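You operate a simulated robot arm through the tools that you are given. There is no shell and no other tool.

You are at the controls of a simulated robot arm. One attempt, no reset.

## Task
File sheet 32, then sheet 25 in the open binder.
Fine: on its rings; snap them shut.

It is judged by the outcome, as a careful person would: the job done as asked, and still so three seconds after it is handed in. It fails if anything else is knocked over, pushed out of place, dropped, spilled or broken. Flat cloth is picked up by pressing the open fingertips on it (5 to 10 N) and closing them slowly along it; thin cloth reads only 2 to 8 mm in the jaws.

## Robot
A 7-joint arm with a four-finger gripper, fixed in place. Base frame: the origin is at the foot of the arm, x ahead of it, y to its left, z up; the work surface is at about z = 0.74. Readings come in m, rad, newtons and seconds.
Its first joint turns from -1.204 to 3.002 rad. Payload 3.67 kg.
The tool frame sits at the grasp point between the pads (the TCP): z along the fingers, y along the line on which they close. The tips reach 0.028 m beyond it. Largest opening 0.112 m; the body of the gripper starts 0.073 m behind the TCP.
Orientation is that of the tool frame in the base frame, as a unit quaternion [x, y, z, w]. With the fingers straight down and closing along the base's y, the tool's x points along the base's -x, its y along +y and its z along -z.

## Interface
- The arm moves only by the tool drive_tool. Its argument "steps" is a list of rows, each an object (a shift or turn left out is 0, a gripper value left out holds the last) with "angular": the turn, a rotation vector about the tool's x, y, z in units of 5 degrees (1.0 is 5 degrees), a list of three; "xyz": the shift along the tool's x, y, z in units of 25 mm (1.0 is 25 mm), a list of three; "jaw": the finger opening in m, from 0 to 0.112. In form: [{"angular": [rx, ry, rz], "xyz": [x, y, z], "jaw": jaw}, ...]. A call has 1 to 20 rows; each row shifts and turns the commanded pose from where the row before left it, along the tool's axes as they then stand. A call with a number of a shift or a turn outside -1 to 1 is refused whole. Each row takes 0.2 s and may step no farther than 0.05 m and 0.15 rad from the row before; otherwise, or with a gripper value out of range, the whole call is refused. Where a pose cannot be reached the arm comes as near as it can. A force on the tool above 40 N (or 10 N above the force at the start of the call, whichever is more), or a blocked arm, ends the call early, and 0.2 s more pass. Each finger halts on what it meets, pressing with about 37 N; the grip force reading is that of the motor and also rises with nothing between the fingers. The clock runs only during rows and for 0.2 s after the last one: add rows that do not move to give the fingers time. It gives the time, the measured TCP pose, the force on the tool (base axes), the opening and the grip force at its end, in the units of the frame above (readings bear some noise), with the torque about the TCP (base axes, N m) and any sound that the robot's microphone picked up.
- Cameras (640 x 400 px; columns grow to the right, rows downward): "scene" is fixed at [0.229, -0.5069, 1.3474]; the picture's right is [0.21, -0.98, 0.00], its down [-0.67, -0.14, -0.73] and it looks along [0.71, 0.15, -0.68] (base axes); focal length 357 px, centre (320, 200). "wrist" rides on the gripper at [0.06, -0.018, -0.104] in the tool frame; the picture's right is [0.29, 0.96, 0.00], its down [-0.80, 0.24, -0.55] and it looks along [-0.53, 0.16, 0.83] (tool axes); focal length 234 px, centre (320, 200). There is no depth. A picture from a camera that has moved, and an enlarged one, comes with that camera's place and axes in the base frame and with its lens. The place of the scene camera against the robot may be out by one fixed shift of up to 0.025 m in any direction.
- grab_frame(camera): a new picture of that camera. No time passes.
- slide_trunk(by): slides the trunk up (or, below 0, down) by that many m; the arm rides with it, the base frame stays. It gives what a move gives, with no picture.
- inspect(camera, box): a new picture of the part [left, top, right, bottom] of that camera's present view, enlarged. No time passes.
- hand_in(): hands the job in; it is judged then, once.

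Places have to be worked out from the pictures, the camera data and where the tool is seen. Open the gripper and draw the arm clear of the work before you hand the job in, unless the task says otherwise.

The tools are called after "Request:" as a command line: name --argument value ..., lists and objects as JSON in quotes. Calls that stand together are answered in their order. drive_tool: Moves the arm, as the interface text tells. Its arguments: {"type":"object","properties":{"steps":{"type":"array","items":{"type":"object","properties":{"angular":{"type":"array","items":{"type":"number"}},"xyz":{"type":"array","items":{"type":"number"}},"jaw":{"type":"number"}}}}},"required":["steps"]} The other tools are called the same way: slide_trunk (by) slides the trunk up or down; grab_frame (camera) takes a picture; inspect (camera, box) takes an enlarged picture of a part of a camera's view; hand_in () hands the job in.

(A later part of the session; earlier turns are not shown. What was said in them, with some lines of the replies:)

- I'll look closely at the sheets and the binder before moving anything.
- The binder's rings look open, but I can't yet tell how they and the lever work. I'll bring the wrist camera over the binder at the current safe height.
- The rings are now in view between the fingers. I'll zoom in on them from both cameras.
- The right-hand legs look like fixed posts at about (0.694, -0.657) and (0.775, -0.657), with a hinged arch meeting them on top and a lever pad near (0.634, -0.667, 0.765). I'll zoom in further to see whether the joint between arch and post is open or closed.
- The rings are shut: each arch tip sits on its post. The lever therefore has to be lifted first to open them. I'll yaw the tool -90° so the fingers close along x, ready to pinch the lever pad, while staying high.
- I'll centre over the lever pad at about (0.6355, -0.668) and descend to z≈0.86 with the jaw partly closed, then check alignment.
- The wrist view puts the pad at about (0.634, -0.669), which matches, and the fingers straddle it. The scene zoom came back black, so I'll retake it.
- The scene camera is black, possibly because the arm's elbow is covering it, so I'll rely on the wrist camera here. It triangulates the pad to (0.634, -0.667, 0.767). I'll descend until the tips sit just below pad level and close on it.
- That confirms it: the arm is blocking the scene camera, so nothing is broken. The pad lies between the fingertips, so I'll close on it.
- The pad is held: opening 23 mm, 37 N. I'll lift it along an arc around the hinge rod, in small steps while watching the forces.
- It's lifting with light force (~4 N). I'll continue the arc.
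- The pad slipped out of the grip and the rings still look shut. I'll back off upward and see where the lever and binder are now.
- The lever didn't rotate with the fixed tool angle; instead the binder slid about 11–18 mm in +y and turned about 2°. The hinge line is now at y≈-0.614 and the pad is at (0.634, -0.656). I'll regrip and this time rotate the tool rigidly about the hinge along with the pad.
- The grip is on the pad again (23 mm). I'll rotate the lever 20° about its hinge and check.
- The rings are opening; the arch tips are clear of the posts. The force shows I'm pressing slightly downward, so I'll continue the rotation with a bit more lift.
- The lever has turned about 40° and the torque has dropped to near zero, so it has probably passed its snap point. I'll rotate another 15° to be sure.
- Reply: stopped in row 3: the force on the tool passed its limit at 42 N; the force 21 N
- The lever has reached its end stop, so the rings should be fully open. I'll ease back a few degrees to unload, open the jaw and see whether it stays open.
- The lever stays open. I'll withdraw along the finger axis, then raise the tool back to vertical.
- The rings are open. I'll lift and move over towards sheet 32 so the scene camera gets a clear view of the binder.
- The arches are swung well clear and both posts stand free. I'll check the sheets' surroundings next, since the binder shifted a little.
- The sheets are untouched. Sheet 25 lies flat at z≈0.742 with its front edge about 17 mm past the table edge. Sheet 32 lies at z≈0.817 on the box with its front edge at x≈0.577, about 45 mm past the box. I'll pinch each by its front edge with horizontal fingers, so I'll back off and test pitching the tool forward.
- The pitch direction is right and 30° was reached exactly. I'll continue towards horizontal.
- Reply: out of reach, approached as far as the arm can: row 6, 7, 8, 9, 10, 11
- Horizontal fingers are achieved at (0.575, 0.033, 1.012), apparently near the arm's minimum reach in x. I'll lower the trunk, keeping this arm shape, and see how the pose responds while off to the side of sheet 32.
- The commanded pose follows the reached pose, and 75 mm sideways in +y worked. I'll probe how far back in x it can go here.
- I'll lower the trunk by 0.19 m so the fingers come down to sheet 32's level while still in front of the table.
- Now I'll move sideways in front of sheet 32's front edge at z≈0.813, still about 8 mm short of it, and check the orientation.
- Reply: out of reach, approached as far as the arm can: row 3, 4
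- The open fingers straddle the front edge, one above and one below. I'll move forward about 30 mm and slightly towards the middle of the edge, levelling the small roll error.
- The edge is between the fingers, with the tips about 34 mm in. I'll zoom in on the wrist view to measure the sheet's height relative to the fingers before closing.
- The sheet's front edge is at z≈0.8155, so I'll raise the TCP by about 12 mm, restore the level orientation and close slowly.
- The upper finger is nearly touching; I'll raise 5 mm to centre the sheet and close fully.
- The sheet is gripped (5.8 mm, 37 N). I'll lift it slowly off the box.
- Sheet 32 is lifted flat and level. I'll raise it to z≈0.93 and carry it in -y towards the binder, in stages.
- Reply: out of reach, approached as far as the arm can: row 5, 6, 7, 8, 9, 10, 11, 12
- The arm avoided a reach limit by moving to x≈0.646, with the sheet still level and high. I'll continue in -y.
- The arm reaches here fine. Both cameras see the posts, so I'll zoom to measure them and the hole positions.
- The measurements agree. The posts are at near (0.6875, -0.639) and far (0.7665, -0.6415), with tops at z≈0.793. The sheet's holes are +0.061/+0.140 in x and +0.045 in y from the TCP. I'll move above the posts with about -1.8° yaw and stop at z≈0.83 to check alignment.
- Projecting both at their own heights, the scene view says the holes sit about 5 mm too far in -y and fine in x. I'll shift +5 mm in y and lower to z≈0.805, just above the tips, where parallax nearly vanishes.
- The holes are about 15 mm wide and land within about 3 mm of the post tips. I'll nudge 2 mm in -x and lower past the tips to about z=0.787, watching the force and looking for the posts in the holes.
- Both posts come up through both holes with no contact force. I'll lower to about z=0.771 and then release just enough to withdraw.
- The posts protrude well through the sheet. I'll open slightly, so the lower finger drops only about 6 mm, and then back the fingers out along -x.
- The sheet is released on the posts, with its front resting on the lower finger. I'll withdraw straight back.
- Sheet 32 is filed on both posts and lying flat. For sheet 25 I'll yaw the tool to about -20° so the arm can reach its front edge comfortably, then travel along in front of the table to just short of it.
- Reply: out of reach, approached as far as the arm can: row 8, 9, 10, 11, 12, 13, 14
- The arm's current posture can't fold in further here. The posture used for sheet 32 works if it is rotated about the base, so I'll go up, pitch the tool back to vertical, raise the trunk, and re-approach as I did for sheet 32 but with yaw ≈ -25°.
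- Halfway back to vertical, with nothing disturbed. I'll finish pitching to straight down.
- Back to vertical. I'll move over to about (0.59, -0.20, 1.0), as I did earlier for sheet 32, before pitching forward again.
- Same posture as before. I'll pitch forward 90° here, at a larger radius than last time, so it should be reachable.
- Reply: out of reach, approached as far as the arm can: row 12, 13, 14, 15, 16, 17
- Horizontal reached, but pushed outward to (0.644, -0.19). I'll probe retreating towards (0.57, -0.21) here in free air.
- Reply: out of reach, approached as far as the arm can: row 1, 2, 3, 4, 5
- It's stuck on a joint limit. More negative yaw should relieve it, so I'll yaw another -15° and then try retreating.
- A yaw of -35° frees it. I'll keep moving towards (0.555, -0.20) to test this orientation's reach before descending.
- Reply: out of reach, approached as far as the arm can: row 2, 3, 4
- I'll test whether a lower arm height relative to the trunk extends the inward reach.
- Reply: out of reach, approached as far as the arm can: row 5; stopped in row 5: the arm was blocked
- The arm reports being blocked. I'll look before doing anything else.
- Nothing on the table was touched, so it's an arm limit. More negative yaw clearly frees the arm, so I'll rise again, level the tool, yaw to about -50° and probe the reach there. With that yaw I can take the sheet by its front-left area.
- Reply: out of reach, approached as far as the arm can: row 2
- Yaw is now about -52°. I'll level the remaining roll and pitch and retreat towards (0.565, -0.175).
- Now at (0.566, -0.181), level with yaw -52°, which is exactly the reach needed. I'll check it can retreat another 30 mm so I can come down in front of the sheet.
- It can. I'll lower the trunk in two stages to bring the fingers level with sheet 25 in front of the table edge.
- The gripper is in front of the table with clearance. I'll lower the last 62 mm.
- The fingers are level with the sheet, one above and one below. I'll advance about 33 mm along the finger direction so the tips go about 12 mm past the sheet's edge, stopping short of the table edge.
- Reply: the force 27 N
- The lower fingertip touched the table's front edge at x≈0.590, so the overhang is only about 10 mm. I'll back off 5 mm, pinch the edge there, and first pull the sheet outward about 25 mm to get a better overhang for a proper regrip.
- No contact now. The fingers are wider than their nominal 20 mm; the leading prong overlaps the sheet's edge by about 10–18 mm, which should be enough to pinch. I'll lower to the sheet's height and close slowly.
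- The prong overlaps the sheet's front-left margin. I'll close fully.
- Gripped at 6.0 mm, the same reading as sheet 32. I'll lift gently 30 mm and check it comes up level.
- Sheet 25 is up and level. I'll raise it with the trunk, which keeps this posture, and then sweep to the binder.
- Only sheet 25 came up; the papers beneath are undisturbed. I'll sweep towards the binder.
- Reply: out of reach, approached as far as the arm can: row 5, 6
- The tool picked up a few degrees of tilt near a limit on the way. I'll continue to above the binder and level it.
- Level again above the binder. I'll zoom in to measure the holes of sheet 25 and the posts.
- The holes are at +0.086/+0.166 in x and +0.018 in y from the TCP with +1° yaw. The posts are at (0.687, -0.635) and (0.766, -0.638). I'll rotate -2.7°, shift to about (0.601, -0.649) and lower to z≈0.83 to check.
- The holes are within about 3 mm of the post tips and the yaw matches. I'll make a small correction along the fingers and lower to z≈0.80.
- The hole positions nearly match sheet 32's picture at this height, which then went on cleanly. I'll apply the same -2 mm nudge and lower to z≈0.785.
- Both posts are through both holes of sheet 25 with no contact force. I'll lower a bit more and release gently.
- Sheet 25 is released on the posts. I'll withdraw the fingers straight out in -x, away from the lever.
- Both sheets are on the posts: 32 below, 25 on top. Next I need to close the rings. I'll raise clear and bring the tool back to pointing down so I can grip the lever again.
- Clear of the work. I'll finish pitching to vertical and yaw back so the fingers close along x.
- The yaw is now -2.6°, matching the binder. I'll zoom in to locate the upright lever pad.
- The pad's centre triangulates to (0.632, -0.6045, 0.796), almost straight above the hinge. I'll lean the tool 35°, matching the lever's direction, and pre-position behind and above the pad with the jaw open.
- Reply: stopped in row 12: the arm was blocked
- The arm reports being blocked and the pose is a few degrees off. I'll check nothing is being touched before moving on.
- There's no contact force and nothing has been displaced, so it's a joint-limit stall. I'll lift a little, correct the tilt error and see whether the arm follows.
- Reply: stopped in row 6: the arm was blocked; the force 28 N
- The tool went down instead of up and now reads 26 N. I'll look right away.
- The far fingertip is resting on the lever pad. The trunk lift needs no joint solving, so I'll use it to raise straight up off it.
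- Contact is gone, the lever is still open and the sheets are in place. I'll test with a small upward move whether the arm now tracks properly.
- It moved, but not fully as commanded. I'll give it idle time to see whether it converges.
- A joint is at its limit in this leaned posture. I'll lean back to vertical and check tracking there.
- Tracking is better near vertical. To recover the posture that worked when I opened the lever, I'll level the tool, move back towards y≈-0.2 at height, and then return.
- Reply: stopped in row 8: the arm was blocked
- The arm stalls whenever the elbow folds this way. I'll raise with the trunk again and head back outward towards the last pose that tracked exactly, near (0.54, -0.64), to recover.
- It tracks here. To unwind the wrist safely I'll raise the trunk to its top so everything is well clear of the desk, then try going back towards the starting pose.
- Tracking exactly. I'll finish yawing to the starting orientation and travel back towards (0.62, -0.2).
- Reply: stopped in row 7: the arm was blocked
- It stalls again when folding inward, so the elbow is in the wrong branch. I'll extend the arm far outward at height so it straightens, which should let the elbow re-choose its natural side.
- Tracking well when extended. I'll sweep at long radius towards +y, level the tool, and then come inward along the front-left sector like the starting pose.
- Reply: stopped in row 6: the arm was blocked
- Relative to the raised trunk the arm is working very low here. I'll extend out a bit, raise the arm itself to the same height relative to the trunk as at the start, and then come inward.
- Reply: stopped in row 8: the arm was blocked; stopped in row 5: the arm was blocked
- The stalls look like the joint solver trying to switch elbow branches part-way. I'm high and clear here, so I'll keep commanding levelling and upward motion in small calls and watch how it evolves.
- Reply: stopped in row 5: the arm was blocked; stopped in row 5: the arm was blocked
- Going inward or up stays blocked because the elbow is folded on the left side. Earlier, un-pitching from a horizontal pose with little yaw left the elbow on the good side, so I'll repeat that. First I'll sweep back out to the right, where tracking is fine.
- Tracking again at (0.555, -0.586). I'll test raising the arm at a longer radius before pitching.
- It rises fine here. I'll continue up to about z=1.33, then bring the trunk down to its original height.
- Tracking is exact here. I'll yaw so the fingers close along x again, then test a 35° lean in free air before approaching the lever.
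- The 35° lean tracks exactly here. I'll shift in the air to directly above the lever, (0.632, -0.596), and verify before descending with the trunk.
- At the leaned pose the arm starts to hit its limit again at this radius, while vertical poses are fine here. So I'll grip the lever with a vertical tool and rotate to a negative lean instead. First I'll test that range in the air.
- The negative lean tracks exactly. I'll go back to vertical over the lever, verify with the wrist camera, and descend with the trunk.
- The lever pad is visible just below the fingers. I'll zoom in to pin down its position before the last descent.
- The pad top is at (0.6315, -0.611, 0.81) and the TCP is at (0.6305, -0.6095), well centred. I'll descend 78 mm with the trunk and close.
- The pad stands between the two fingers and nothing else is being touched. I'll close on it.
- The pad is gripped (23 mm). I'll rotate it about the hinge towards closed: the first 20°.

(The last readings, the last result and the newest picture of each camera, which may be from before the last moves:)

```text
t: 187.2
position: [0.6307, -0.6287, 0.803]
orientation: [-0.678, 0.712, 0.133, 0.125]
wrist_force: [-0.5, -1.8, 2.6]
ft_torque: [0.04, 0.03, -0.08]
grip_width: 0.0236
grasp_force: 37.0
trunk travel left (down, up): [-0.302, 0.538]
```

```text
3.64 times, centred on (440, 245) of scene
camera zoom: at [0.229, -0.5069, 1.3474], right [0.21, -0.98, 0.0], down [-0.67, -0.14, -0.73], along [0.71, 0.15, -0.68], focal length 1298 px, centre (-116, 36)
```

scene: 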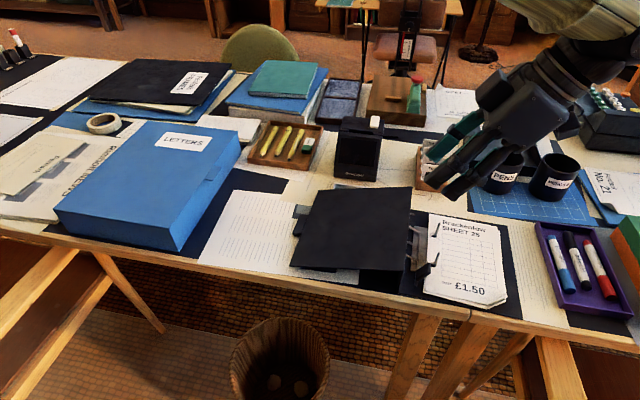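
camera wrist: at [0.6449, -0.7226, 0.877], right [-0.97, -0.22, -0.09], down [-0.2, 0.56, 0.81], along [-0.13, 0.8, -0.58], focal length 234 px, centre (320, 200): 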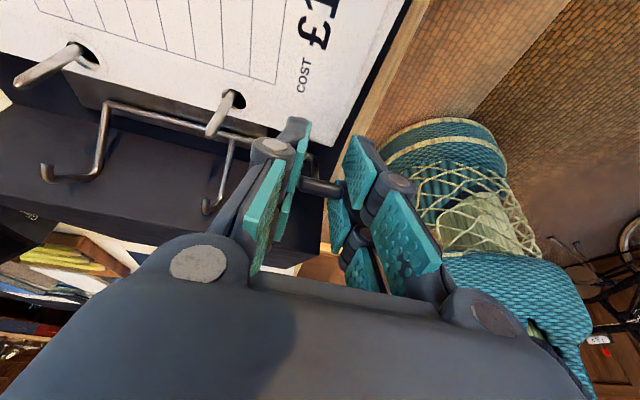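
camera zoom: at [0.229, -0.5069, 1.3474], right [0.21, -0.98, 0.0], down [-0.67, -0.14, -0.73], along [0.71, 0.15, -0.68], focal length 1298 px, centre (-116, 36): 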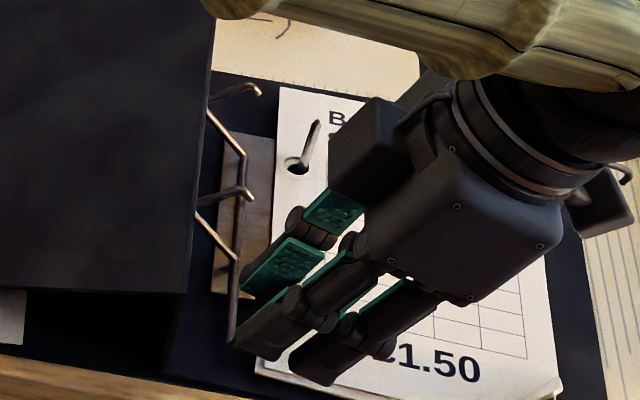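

Forces are tiny and the arches are coming over. I'll continue another 20°.

Request:
drive_tool --steps '[{"xyz": [0.2, 0, 0.037], "angular": [0, -1, 0]}, {"xyz": [0.2, 0, 0.037], "angular": [0, -1, 0]}, {"xyz": [0.2, 0, 0.037], "angular": [0, -1, 0]}, {"xyz": [0.2, 0, 0.037], "angular": [0, -1, 0]}, {}]'

Request:
grab_frame --camera "wrist"

Request:
inspect --camera "scene" --box '[380, 190, 500, 300]'

```text
t: 188.4
position: [0.6306, -0.6446, 0.7896]
orientation: [-0.644, 0.679, 0.249, 0.248]
wrist_force: [0.5, 1.4, -0.1]
ft_torque: [0.0, -0.28, 0.26]
grip_width: 0.0233
grasp_force: 37.1
trunk travel left (down, up): [-0.302, 0.538]
```

```text
taken
camera wrist: at [0.6438, -0.7596, 0.8281], right [-0.97, -0.17, -0.17], down [-0.21, 0.25, 0.95], along [-0.12, 0.95, -0.28], focal length 234 px, centre (320, 200)
```

wrist: 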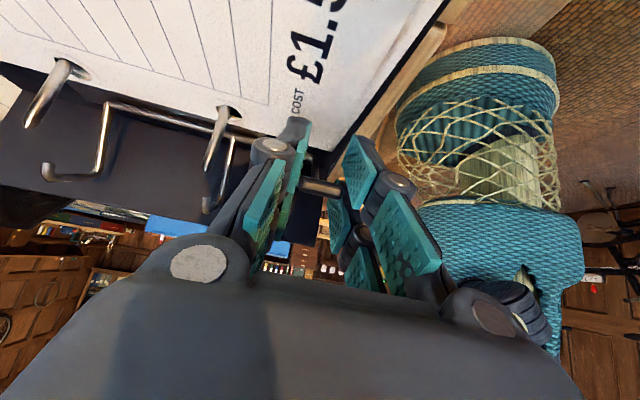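

```text
3.64 times, centred on (440, 245) of scene
camera zoom: at [0.229, -0.5069, 1.3474], right [0.21, -0.98, 0.0], down [-0.67, -0.14, -0.73], along [0.71, 0.15, -0.68], focal length 1298 px, centre (-116, 36)
```

zoom: 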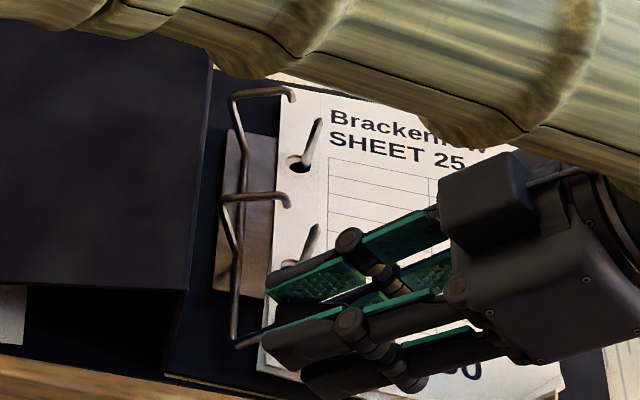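

The arch tips are now close to the posts. I'll check arm clearance over the cups before going further.

Request:
grab_frame --camera "scene"

```text
taken
```

scene: 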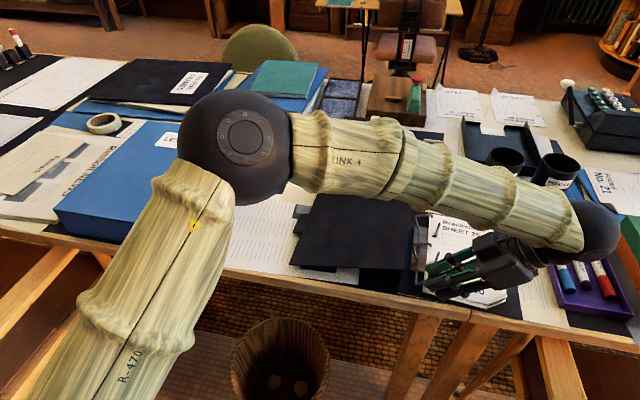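

The wrist ball has clearance over the pen tray. I'll continue 10° more.

Request:
drive_tool --steps '[{"xyz": [0.2, 0, 0.037], "angular": [0, -1, 0]}, {"xyz": [0.2, 0, 0.037], "angular": [0, -1, 0]}, {}]'

Request:
inspect --camera "scene" --box '[390, 200, 490, 300]'

Request:
inspect --camera "wrist" --box '[0, 0, 400, 250]'

```text
t: 189.2
position: [0.6282, -0.6495, 0.7839]
orientation: [-0.621, 0.656, 0.302, 0.306]
wrist_force: [7.3, -9.5, 19.5]
ft_torque: [-0.7, -0.54, -0.17]
grip_width: 0.0238
grasp_force: 36.9
trunk travel left (down, up): [-0.302, 0.538]
```

```text
4.00 times, centred on (440, 250) of scene
camera zoom: at [0.229, -0.5069, 1.3474], right [0.21, -0.98, 0.0], down [-0.67, -0.14, -0.73], along [0.71, 0.15, -0.68], focal length 1428 px, centre (-160, 0)
```

zoom: 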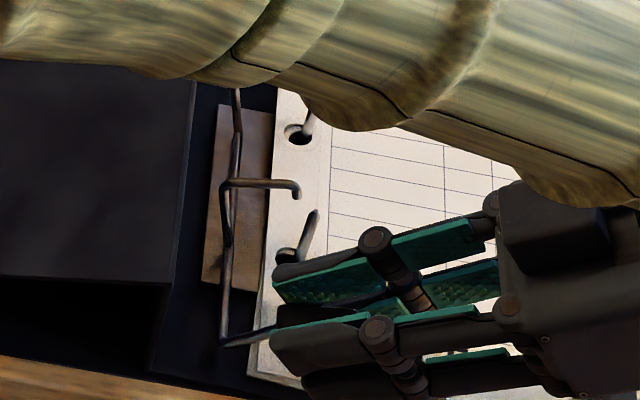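

```text
1.60 times, centred on (200, 125) of wrist
camera zoom: at [0.6413, -0.7701, 0.8023], right [-0.97, -0.14, -0.21], down [-0.22, 0.08, 0.97], along [-0.12, 0.99, -0.11], focal length 375 px, centre (512, 320)
```

zoom: 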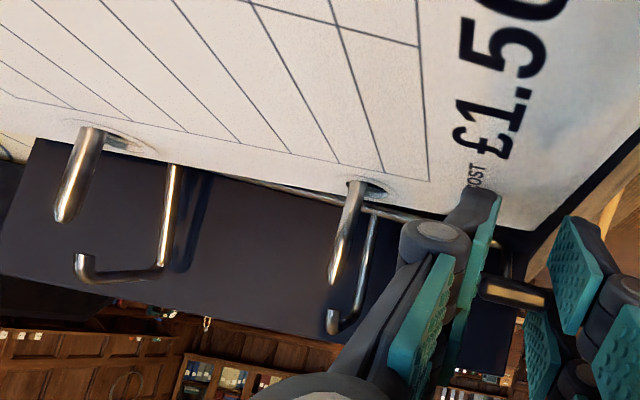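

The lower finger edges are near the sheet and the force is rising; we're about 50° from open, past the balance point. I'll ease off a touch, then open the jaw so the lever can snap.

Request:
drive_tool --steps '[{"xyz": [0, 0, -0.12]}, {"jaw": 0.03}, {"jaw": 0.05}, {}, {}]'

Request:
inspect --camera "scene" --box '[390, 200, 490, 300]'

Request:
inspect --camera "wrist" --box '[0, 0, 400, 250]'

```text
t: 190.4
position: [0.6279, -0.6518, 0.7832]
orientation: [-0.621, 0.656, 0.303, 0.304]
wrist_force: [-0.4, 0.0, 5.6]
ft_torque: [0.04, -0.13, 0.0]
grip_width: 0.053
grasp_force: 0.4
trunk travel left (down, up): [-0.302, 0.538]
```

```text
4.00 times, centred on (440, 250) of scene
camera zoom: at [0.229, -0.5069, 1.3474], right [0.21, -0.98, 0.0], down [-0.67, -0.14, -0.73], along [0.71, 0.15, -0.68], focal length 1428 px, centre (-160, 0)
```

zoom: 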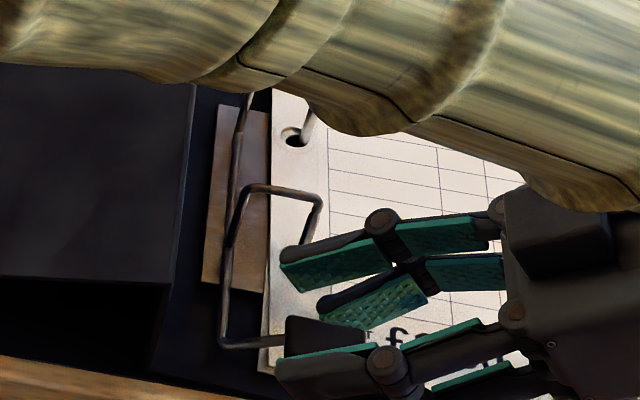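

```text
1.60 times, centred on (200, 125) of wrist
camera zoom: at [0.6399, -0.7725, 0.8013], right [-0.97, -0.14, -0.21], down [-0.22, 0.08, 0.97], along [-0.12, 0.99, -0.11], focal length 375 px, centre (512, 320)
```

zoom: 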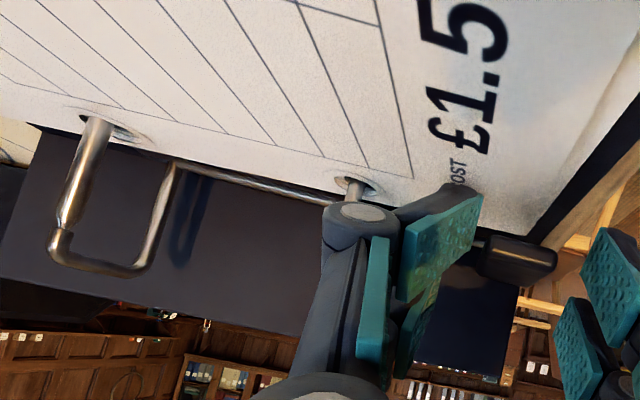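

The rings snapped shut; the far arch visibly meets its post. I'll lift straight up with the trunk to clear the lever and then inspect both rings.

Request:
slide_trunk --by 0.12

Request:
grab_frame --camera "scene"

Request:
grab_frame --camera "wrist"

```text
t: 191.9
position: [0.6279, -0.6521, 0.9032]
orientation: [-0.62, 0.656, 0.304, 0.305]
wrist_force: [-1.0, 0.4, 0.4]
ft_torque: [0.0, 0.01, 0.05]
grip_width: 0.05
grasp_force: 0.1
trunk travel left (down, up): [-0.422, 0.418]
```

```text
taken
```

scene: 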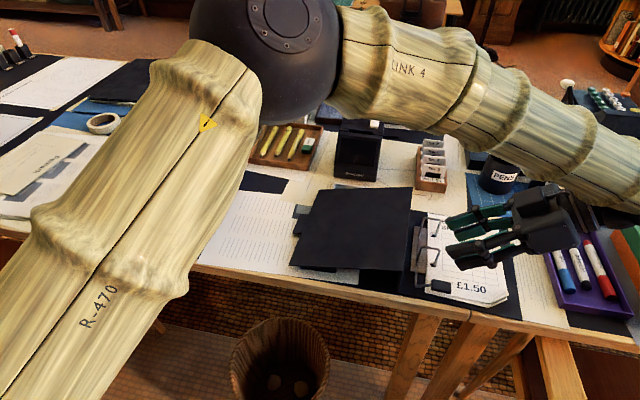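

```text
taken
camera wrist: at [0.6405, -0.7728, 0.9207], right [-0.97, -0.14, -0.2], down [-0.22, 0.08, 0.97], along [-0.12, 0.99, -0.11], focal length 234 px, centre (320, 200)
```

wrist: 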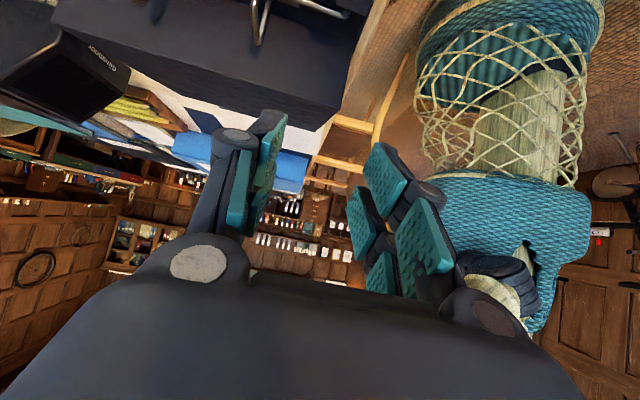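

Clear. I'll zoom in on the rings to confirm both are closed and through both sheets.

Request:
inspect --camera "scene" --box '[404, 210, 468, 250]'

Request:
inspect --camera "scene" --box '[404, 240, 468, 300]'

Request:
inspect --camera "scene" --box '[390, 190, 550, 310]'

```text
10.00 times, centred on (436, 230) of scene
camera zoom: at [0.229, -0.5069, 1.3474], right [0.21, -0.98, 0.0], down [-0.67, -0.14, -0.73], along [0.71, 0.15, -0.68], focal length 3570 px, centre (-840, -100)
```

zoom: 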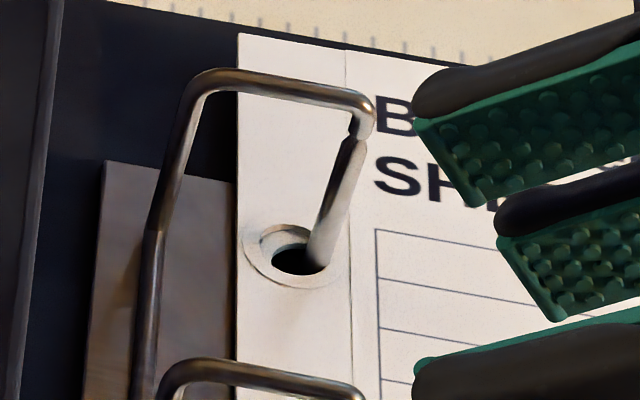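

```text
6.67 times, centred on (436, 270) of scene
camera zoom: at [0.229, -0.5069, 1.3474], right [0.21, -0.98, 0.0], down [-0.67, -0.14, -0.73], along [0.71, 0.15, -0.68], focal length 2380 px, centre (-453, -267)
```

zoom: 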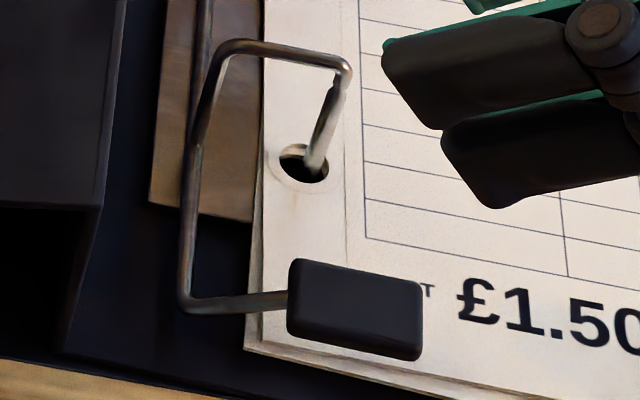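

```text
3.33 times, centred on (470, 250) of scene
camera zoom: at [0.229, -0.5069, 1.3474], right [0.21, -0.98, 0.0], down [-0.67, -0.14, -0.73], along [0.71, 0.15, -0.68], focal length 1190 px, centre (-180, 33)
```

zoom: 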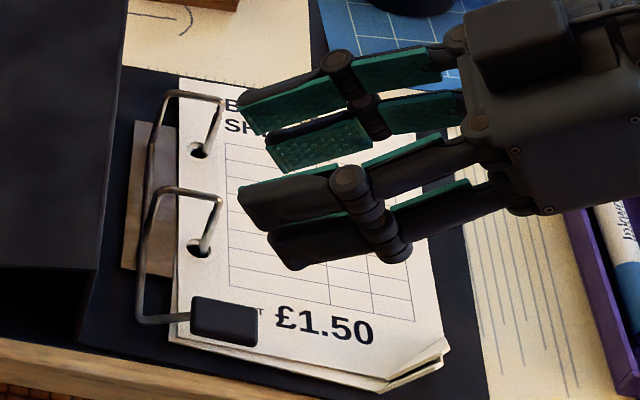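

Both rings are closed exactly as they were at the start, with both sheets threaded: 25 on top of 32. I'll raise the arm well clear, open the gripper and do a last check of the desk.

Request:
slide_trunk --by 0.3

Request:
drive_tool --steps '[{"jaw": 0.08}, {"jaw": 0.112}, {}, {}]'

Request:
grab_frame --camera "scene"

Request:
inspect --camera "scene" --box '[390, 190, 550, 310]'

```text
t: 194.9
position: [0.6275, -0.6521, 1.2031]
orientation: [-0.62, 0.656, 0.303, 0.305]
wrist_force: [-0.1, 0.5, 0.4]
ft_torque: [-0.02, 0.02, -0.02]
grip_width: 0.0496
grasp_force: 0.1
trunk travel left (down, up): [-0.722, 0.118]
```

```text
t: 195.9
position: [0.6281, -0.6534, 1.2028]
orientation: [-0.62, 0.656, 0.303, 0.305]
wrist_force: [0.0, 0.0, -0.1]
ft_torque: [-0.02, 0.0, -0.01]
grip_width: 0.1121
grasp_force: 0.1
trunk travel left (down, up): [-0.722, 0.118]
```

```text
taken
```

scene: 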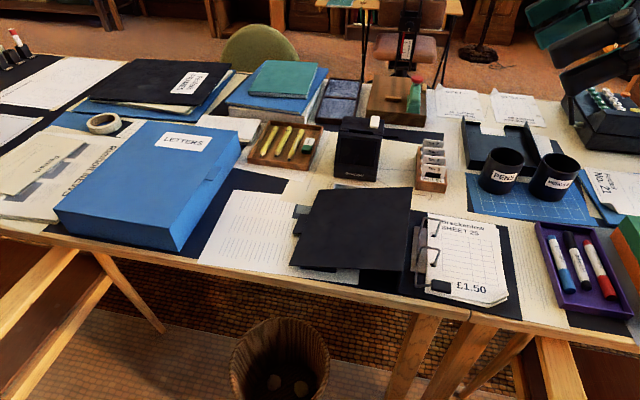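

```text
3.33 times, centred on (470, 250) of scene
camera zoom: at [0.229, -0.5069, 1.3474], right [0.21, -0.98, 0.0], down [-0.67, -0.14, -0.73], along [0.71, 0.15, -0.68], focal length 1190 px, centre (-180, 33)
```

zoom: 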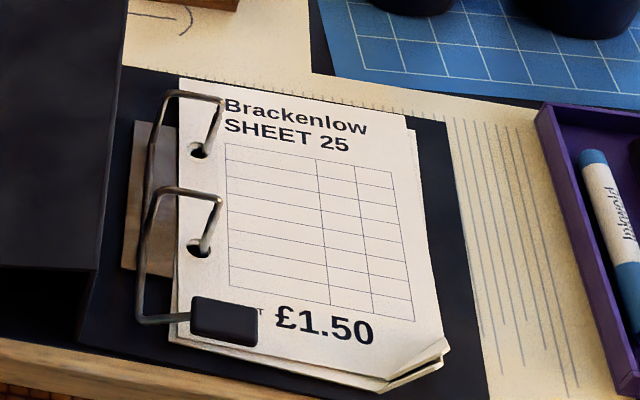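

Both sheets are filed on the shut rings, nothing else on the desk appears moved, and the arm is clear with its gripper open. Handing in.

Request:
hand_in

```text
The job is handed in.
```

Sheets 32 and 25 are filed in the open binder, 32 first with 25 on top. Both holes of each sheet are on the two rings, and the rings are shut. I didn't hear a snap, but in the last picture both arches meet their posts just as they did at the start.

- **Binder moved:** my first try at lifting the lever dragged the binder about 2 cm in +y and turned it about 2°. I left it there.
- **Lever touched:** on the way to closing the rings, the arm stalled and one fingertip pressed on the open lever with about 26 N. I lifted off straight away; the lever stayed open and later closed normally.
- **Rest of the desk:** nothing else looks moved in the final picture. The arm is raised clear with the gripper open.
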